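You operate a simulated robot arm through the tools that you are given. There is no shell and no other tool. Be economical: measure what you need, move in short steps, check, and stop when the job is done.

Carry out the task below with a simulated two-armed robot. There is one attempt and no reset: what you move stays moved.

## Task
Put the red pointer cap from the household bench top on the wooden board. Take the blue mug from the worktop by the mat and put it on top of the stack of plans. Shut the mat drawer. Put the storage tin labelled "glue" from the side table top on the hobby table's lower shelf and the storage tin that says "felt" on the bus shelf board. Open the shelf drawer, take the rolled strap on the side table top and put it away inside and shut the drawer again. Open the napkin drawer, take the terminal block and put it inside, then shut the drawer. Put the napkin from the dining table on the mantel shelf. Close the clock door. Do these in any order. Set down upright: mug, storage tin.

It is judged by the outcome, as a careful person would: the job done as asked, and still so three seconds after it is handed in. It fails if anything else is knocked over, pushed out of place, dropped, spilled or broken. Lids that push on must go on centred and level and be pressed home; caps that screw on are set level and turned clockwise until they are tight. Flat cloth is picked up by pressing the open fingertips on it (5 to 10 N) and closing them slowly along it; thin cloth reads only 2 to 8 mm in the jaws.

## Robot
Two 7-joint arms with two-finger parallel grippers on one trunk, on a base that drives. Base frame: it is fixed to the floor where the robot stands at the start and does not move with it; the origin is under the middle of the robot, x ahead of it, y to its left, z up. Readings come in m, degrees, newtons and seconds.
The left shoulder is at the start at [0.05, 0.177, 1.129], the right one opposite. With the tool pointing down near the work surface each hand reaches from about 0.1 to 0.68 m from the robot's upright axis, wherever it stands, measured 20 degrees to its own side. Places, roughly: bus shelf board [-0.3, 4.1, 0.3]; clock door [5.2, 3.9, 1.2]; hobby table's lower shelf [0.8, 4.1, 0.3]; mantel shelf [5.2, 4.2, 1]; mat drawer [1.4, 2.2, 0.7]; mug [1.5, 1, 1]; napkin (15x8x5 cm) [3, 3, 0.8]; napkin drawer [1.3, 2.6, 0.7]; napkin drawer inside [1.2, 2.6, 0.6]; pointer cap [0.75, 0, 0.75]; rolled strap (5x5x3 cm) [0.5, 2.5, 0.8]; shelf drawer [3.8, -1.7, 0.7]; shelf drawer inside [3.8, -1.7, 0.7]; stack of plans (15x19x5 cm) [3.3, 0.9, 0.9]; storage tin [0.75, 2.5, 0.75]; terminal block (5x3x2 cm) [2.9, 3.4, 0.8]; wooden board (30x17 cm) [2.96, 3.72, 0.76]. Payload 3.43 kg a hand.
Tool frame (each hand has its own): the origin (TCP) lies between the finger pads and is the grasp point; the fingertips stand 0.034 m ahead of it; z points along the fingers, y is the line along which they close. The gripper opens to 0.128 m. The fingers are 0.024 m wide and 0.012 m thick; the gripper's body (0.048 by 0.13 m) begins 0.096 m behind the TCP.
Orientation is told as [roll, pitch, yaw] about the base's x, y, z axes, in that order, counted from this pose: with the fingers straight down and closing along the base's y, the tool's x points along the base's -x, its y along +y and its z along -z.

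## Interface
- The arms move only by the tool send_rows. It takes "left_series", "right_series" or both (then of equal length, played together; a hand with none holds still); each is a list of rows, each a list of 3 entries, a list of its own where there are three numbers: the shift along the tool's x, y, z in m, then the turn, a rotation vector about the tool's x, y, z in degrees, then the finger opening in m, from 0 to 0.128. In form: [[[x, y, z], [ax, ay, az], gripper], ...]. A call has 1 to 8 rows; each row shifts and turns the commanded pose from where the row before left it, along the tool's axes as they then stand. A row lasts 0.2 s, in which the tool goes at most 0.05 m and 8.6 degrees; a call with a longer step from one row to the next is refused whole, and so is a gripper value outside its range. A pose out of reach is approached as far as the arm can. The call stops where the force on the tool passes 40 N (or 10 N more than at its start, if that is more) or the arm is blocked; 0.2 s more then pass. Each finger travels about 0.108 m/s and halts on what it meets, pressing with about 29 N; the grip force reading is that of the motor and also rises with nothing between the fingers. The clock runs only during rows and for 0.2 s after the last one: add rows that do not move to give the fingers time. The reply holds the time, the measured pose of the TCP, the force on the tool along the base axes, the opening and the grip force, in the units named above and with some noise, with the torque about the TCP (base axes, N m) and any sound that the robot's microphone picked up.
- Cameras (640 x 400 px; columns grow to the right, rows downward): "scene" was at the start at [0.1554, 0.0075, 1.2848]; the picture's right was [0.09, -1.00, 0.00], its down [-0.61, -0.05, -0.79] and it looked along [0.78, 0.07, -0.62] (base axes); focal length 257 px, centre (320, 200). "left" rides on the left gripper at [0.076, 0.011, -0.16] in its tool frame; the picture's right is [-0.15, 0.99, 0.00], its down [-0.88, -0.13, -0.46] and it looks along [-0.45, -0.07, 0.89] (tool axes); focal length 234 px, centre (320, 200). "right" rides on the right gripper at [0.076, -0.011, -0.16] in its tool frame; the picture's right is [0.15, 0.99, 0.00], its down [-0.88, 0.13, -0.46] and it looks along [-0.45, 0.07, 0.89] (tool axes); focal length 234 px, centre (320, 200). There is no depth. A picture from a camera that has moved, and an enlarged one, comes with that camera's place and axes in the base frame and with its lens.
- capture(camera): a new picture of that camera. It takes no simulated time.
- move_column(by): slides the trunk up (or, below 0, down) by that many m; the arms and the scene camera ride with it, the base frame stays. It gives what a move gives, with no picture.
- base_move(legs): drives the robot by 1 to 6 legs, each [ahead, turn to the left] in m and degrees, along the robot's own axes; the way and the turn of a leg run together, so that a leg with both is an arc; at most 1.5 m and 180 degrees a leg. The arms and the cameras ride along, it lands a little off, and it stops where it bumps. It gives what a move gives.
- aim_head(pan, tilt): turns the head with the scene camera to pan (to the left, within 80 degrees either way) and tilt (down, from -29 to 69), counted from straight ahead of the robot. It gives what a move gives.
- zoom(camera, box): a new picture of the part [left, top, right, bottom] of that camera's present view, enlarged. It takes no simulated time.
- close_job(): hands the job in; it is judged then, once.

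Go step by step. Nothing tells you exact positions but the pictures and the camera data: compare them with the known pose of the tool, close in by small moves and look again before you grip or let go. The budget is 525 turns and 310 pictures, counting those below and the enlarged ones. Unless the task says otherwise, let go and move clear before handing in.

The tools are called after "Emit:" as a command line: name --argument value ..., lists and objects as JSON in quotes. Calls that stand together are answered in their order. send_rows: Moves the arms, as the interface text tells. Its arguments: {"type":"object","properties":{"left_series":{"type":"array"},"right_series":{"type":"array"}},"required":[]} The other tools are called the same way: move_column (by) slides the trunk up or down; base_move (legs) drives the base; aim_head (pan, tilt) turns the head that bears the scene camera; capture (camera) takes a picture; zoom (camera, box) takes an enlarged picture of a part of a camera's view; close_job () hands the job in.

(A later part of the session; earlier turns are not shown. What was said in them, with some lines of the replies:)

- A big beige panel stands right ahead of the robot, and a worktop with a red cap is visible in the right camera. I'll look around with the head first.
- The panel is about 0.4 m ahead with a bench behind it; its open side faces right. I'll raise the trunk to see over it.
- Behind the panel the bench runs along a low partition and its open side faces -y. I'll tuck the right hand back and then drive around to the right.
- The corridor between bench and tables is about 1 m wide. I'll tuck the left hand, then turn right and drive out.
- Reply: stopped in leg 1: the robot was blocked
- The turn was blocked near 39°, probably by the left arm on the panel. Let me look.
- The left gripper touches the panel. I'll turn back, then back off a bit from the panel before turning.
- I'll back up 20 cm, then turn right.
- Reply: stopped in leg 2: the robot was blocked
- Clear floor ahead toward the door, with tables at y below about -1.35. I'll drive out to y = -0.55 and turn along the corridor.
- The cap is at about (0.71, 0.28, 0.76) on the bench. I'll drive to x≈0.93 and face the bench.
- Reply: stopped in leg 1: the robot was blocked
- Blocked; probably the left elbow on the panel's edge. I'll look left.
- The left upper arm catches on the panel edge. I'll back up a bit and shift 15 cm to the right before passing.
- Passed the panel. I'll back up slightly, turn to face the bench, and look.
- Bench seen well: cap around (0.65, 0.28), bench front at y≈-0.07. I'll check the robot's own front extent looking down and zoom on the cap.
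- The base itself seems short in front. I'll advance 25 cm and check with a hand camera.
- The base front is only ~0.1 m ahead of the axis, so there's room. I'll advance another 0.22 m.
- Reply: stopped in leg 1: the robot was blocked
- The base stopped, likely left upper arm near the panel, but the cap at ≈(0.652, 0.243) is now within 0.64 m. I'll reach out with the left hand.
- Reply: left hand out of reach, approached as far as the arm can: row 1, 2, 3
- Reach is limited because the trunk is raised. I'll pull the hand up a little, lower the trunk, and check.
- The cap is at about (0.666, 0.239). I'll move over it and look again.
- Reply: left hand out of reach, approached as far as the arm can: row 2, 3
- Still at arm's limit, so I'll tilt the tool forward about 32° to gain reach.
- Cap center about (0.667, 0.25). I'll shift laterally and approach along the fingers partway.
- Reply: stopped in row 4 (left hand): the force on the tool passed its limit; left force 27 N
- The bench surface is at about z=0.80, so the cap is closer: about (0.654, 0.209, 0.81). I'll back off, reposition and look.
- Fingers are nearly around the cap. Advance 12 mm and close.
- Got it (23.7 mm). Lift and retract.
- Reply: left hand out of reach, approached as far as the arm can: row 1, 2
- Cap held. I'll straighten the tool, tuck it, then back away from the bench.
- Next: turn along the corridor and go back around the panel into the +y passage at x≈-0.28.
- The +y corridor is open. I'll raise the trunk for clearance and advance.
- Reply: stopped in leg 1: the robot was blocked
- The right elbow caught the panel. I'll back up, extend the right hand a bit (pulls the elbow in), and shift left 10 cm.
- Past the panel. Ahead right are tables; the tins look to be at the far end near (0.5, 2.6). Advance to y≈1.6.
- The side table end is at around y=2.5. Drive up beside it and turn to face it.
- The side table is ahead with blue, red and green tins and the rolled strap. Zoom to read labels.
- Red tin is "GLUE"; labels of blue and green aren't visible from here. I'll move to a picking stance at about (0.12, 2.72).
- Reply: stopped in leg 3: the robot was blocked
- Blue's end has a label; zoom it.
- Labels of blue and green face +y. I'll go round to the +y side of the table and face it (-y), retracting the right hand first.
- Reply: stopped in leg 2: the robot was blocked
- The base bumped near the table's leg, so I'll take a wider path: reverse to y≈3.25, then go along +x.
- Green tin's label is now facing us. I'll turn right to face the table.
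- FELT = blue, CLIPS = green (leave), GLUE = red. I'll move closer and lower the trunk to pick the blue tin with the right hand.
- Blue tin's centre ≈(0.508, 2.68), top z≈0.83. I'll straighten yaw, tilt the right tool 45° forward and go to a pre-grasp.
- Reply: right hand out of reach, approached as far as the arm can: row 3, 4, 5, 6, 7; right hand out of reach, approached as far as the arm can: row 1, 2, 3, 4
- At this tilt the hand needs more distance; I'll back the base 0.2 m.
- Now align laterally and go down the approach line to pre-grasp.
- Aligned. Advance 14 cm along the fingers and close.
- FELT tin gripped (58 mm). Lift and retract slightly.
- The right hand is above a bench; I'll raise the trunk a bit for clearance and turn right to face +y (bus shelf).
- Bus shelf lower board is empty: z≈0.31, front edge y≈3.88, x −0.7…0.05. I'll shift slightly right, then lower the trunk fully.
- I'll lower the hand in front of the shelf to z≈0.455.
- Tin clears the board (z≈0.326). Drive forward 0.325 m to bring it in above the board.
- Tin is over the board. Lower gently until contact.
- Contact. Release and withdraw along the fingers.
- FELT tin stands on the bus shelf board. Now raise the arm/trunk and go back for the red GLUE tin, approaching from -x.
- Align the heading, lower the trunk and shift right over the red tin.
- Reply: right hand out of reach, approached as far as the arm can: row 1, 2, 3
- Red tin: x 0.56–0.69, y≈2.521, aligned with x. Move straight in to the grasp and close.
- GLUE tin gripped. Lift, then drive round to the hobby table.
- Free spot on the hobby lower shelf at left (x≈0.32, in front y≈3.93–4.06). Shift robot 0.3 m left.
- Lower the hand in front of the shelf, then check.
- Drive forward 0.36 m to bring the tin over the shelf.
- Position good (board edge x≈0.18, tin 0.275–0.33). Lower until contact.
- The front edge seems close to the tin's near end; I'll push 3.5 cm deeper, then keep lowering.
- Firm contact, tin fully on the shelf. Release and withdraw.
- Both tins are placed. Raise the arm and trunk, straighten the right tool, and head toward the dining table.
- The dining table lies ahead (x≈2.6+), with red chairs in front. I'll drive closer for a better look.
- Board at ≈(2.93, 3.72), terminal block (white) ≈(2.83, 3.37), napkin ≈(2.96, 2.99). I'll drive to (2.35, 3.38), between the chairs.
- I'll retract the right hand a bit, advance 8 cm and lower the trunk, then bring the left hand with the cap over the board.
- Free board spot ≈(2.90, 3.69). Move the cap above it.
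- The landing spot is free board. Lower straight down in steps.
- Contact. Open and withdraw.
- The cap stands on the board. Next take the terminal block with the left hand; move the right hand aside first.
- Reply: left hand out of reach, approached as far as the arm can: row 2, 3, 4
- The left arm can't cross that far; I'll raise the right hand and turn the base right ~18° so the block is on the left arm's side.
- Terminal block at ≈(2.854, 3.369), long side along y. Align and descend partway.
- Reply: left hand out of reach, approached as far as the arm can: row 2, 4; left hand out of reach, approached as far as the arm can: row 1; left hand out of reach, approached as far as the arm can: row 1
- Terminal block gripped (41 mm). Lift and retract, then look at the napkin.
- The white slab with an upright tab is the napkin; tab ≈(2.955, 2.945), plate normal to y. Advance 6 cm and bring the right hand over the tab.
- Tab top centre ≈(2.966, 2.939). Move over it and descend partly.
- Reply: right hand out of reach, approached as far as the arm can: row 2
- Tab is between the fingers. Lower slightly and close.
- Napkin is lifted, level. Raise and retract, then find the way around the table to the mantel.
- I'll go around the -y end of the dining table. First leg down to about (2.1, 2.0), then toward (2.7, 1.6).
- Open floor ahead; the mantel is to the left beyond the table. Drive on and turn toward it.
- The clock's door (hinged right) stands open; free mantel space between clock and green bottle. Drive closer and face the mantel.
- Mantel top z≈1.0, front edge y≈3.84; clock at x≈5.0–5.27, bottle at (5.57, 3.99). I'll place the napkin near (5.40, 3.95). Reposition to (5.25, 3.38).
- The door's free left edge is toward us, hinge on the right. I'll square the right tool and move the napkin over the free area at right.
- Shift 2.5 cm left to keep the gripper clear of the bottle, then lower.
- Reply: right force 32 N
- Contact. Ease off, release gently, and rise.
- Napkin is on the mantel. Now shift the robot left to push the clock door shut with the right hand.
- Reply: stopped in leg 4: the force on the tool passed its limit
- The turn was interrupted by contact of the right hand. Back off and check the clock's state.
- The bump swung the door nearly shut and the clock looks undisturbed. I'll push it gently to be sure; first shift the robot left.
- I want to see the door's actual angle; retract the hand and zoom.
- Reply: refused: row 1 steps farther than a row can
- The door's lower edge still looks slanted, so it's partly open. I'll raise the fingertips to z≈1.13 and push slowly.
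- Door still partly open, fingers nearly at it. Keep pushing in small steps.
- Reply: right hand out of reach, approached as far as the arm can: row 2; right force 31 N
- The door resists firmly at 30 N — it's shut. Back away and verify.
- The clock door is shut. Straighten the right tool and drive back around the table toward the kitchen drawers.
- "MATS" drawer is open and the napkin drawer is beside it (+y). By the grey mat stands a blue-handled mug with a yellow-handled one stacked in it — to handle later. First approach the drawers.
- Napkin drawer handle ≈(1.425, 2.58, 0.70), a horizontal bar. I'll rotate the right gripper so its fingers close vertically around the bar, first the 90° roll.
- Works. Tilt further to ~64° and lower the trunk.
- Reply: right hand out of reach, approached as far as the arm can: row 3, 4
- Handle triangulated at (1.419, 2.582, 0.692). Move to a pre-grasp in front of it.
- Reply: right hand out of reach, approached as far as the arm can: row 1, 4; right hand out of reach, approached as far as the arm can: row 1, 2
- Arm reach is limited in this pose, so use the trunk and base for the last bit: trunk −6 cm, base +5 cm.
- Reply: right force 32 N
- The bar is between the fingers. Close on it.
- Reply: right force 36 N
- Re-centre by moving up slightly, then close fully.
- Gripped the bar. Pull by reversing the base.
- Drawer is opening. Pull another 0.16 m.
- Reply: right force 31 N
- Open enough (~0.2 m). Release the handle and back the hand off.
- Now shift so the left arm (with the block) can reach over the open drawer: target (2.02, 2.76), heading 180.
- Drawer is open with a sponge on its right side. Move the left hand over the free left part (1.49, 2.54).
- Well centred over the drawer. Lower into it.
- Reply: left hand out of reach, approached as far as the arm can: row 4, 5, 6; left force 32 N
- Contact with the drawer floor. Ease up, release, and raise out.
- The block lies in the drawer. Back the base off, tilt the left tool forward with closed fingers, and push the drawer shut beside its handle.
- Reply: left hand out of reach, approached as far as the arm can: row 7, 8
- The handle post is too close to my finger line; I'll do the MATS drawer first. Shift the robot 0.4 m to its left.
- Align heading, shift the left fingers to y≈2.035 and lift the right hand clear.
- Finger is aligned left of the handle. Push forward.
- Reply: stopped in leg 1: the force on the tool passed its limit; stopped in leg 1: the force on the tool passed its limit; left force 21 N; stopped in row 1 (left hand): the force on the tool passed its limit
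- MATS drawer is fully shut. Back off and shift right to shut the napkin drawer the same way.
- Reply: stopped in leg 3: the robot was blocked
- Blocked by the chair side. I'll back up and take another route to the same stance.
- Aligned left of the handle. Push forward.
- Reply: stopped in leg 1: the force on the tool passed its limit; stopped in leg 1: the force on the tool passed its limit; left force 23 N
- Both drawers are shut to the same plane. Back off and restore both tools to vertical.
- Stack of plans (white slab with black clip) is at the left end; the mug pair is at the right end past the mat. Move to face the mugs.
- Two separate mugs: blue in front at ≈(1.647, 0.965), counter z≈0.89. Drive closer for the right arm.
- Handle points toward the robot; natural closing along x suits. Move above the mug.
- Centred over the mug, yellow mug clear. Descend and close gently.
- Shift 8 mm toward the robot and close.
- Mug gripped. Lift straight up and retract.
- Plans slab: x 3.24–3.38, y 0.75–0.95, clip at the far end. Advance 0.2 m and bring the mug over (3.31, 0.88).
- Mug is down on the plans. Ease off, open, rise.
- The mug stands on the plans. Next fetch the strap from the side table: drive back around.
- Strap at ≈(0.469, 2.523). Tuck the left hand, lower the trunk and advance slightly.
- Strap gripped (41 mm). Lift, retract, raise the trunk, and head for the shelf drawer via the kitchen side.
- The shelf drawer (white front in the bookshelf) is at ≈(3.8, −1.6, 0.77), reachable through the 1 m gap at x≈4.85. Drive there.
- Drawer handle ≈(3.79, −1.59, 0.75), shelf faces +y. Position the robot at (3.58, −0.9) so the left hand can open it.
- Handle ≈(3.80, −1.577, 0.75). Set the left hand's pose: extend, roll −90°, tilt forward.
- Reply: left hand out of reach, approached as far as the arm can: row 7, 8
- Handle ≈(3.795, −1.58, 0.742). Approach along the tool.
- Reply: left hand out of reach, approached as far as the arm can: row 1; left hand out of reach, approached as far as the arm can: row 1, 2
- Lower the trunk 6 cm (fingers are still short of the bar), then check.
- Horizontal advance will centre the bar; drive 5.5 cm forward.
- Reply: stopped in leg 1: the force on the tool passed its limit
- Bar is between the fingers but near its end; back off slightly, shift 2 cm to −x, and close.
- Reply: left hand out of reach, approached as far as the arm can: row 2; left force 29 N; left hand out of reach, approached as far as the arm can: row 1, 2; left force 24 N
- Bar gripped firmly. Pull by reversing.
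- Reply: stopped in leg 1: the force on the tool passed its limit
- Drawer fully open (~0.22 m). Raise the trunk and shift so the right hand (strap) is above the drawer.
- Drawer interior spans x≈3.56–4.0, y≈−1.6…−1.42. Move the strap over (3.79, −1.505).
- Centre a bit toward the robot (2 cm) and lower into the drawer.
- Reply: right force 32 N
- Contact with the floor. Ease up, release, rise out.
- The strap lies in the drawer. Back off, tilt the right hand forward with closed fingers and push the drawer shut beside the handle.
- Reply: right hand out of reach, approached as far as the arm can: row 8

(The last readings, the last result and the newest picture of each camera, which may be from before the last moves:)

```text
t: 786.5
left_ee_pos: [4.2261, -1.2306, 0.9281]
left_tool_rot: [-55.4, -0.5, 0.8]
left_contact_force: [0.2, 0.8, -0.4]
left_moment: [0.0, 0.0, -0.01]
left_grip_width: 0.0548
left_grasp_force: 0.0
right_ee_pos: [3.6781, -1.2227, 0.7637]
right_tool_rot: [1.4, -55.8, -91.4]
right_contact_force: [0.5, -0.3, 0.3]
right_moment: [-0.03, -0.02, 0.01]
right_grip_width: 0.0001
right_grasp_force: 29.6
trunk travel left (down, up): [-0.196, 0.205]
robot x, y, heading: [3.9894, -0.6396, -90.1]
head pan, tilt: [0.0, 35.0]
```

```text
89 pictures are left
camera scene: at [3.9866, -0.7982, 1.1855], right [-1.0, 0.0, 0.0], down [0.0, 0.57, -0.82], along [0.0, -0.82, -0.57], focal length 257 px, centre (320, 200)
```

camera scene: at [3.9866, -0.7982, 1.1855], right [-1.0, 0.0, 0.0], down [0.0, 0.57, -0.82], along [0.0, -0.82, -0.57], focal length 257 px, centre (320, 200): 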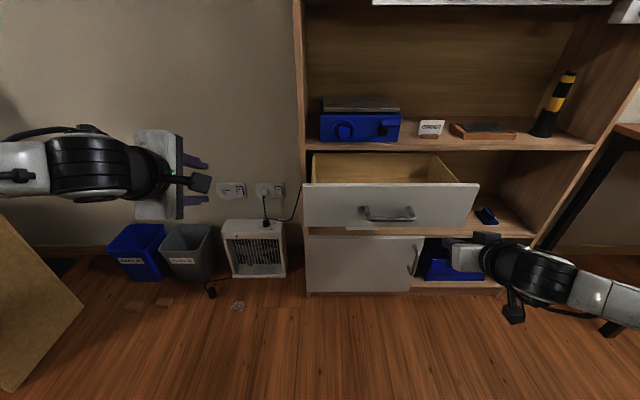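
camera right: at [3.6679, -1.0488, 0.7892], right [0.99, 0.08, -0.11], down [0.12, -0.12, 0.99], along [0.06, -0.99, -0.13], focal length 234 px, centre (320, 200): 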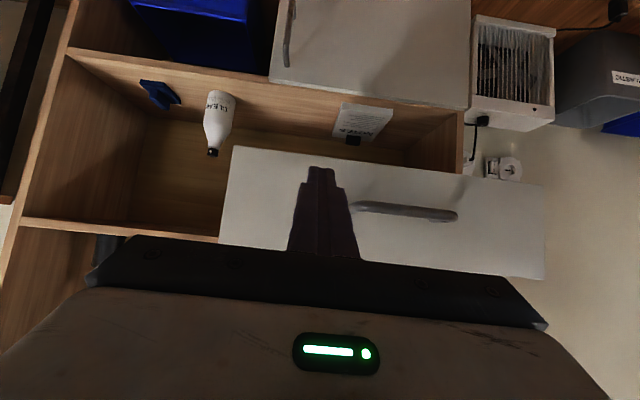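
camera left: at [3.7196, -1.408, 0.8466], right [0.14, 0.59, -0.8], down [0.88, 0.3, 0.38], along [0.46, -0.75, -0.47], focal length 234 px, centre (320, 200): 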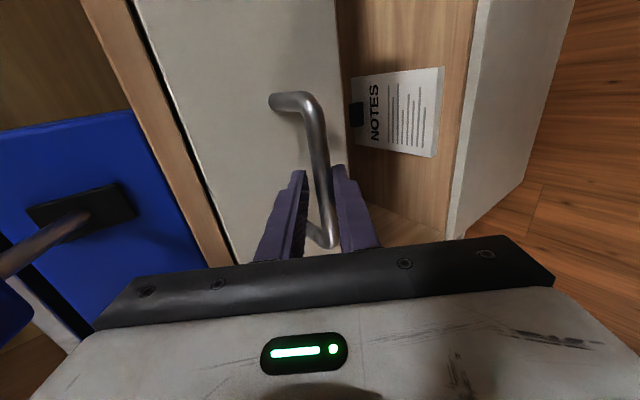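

Fingers are aligned right of the handle. Push forward.

Emit:
base_move --legs '[[0.28, 0]]'

Emit:
capture --camera "scene"

```text
t: 788.5
left_ee_pos: [4.2156, -1.5144, 0.9281]
left_tool_rot: [-55.4, -0.4, 0.1]
left_contact_force: [0.5, 0.0, 0.1]
left_moment: [0.01, -0.01, -0.05]
left_grip_width: 0.0552
left_grasp_force: 0.0
right_ee_pos: [3.6679, -1.5019, 0.7633]
right_tool_rot: [1.3, -55.7, -92.2]
right_contact_force: [-0.3, 1.2, 0.1]
right_moment: [0.0, 0.0, -0.02]
right_grip_width: 0.0
right_grasp_force: 28.9
trunk travel left (down, up): [-0.196, 0.205]
robot x, y, heading: [3.9857, -0.9187, -90.9]
head pan, tilt: [0.0, 35.0]
```

```text
88 pictures are left
camera scene: at [3.9816, -1.0801, 1.1854], right [-1.0, 0.02, 0.0], down [0.01, 0.57, -0.82], along [-0.01, -0.82, -0.57], focal length 257 px, centre (320, 200)
```

scene: 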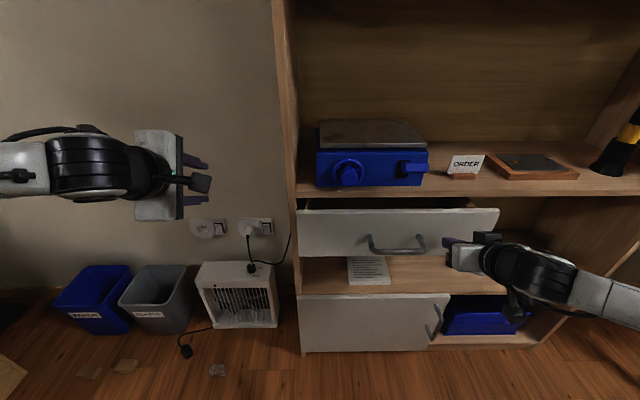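

Emit:
base_move --legs '[[0.05, 0]]'

Emit:
base_move --legs '[[0.05, 0]]'

Emit:
capture --camera "scene"

```text
t: 789.4
left_ee_pos: [4.2155, -1.5669, 0.9289]
left_tool_rot: [-55.5, -0.5, 0.1]
left_contact_force: [-0.6, 1.0, -0.2]
left_moment: [-0.03, 0.02, 0.0]
left_grip_width: 0.0548
left_grasp_force: 0.0
right_ee_pos: [3.6663, -1.5529, 0.7623]
right_tool_rot: [1.3, -55.9, -92.1]
right_contact_force: [0.1, -0.6, -0.8]
right_moment: [0.01, 0.02, -0.01]
right_grip_width: 0.0001
right_grasp_force: 29.2
trunk travel left (down, up): [-0.196, 0.205]
robot x, y, heading: [3.9863, -0.9735, -90.7]
head pan, tilt: [0.0, 35.0]
```

```text
t: 790.2
left_ee_pos: [4.2137, -1.5786, 0.9286]
left_tool_rot: [-55.4, -0.6, 0.1]
left_contact_force: [-0.4, -0.1, 0.8]
left_moment: [-0.01, 0.02, -0.01]
left_grip_width: 0.055
left_grasp_force: 0.1
right_ee_pos: [3.6678, -1.5606, 0.7606]
right_tool_rot: [1.5, -55.3, -92.4]
right_contact_force: [0.9, 7.8, 2.5]
right_moment: [-0.01, -0.04, 0.0]
right_grip_width: 0.0003
right_grasp_force: 28.9
trunk travel left (down, up): [-0.196, 0.205]
robot x, y, heading: [3.9793, -0.9871, -91.0]
head pan, tilt: [0.0, 35.0]
stopped in leg 1: the force on the tool passed its limit (the readings are from after the stop); the commanded pose is now the measured one
```

```text
87 pictures are left
camera scene: at [3.9805, -1.1436, 1.1854], right [-1.0, 0.02, 0.0], down [0.01, 0.57, -0.82], along [-0.01, -0.82, -0.57], focal length 257 px, centre (320, 200)
```

scene: 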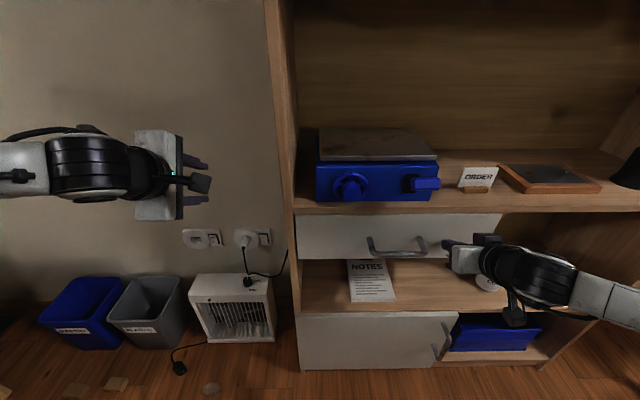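

Emit:
base_move --legs '[[0.02, 0]]'

Emit:
zoom --camera "scene" --box '[280, 190, 520, 320]'

```text
t: 791.0
left_ee_pos: [4.2129, -1.5836, 0.9282]
left_tool_rot: [-55.4, -0.6, -0.1]
left_contact_force: [-0.4, -1.4, -0.1]
left_moment: [0.03, 0.0, 0.02]
left_grip_width: 0.0551
left_grasp_force: 0.1
right_ee_pos: [3.6678, -1.5614, 0.7576]
right_tool_rot: [1.7, -54.5, -92.5]
right_contact_force: [0.1, 7.5, 2.1]
right_moment: [0.01, -0.04, 0.05]
right_grip_width: 0.0
right_grasp_force: 28.8
trunk travel left (down, up): [-0.196, 0.205]
robot x, y, heading: [3.9864, -0.9901, -91.1]
head pan, tilt: [0.0, 35.0]
stopped in leg 1: the force on the tool passed its limit (the readings are from after the stop); the commanded pose is now the measured one
```

```text
2.67 times, centred on (400, 255) of scene
camera zoom: at [3.9801, -1.1485, 1.1854], right [-1.0, 0.02, 0.0], down [0.01, 0.57, -0.82], along [-0.02, -0.82, -0.57], focal length 685 px, centre (107, 53)
```

zoom: 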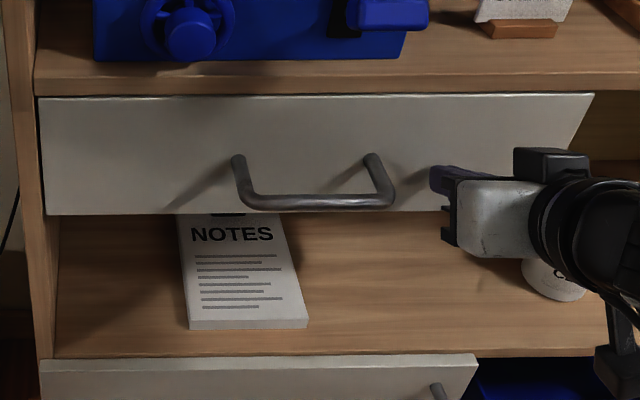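

The drawer is flush and shut. Back away clear of it.

Emit:
base_move --legs '[[-0.3, 0]]'

Emit:
capture --camera "scene"

```text
t: 793.1
left_ee_pos: [4.2211, -1.2774, 0.9278]
left_tool_rot: [-55.4, -0.7, 0.1]
left_contact_force: [-0.3, 0.2, -0.2]
left_moment: [0.03, -0.01, 0.04]
left_grip_width: 0.0551
left_grasp_force: 0.1
right_ee_pos: [3.6742, -1.2567, 0.7565]
right_tool_rot: [1.6, -54.4, -92.5]
right_contact_force: [-0.1, -0.2, -0.1]
right_moment: [0.03, 0.0, 0.02]
right_grip_width: 0.0
right_grasp_force: 29.0
trunk travel left (down, up): [-0.196, 0.205]
robot x, y, heading: [3.9896, -0.6871, -91.0]
head pan, tilt: [0.0, 35.0]
```

```text
85 pictures are left
camera scene: at [3.9859, -0.843, 1.1855], right [-1.0, 0.02, 0.0], down [0.01, 0.57, -0.82], along [-0.01, -0.82, -0.57], focal length 257 px, centre (320, 200)
```

scene: 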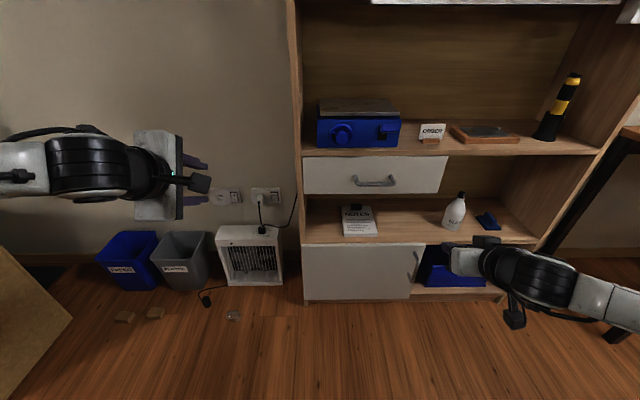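

All items are placed, the drawers and the clock door are shut, and the hands are clear; handing in.

Emit:
close_job

```text
The job is handed in.
```

I finished every part of the task and handed the job in; the result of the judging has not come back.

- **Set down:** The red cap is on the wooden board and the blue mug stands upright on the stack of plans. The glue tin is on the hobby table's lower shelf and the felt tin on the bus shelf board, both upright. The napkin is on the mantel shelf.
- **Drawers and door:** The strap is inside the shelf drawer and the terminal block inside the napkin drawer. Both are shut, as are the mat drawer and the clock door.

Three contacts happened along the way:

- **Clock door:** The right hand knocked it during a turn. The clock did not appear to move, and I then pushed the door shut.
- **Panel by the start:** The robot's arms touched it several times while getting round it. I saw nothing shift, but I did not go back to check.
- **Dining chair:** The base stopped against something beside a red chair, most likely the chair. One of its legs measured in about the same place as before.
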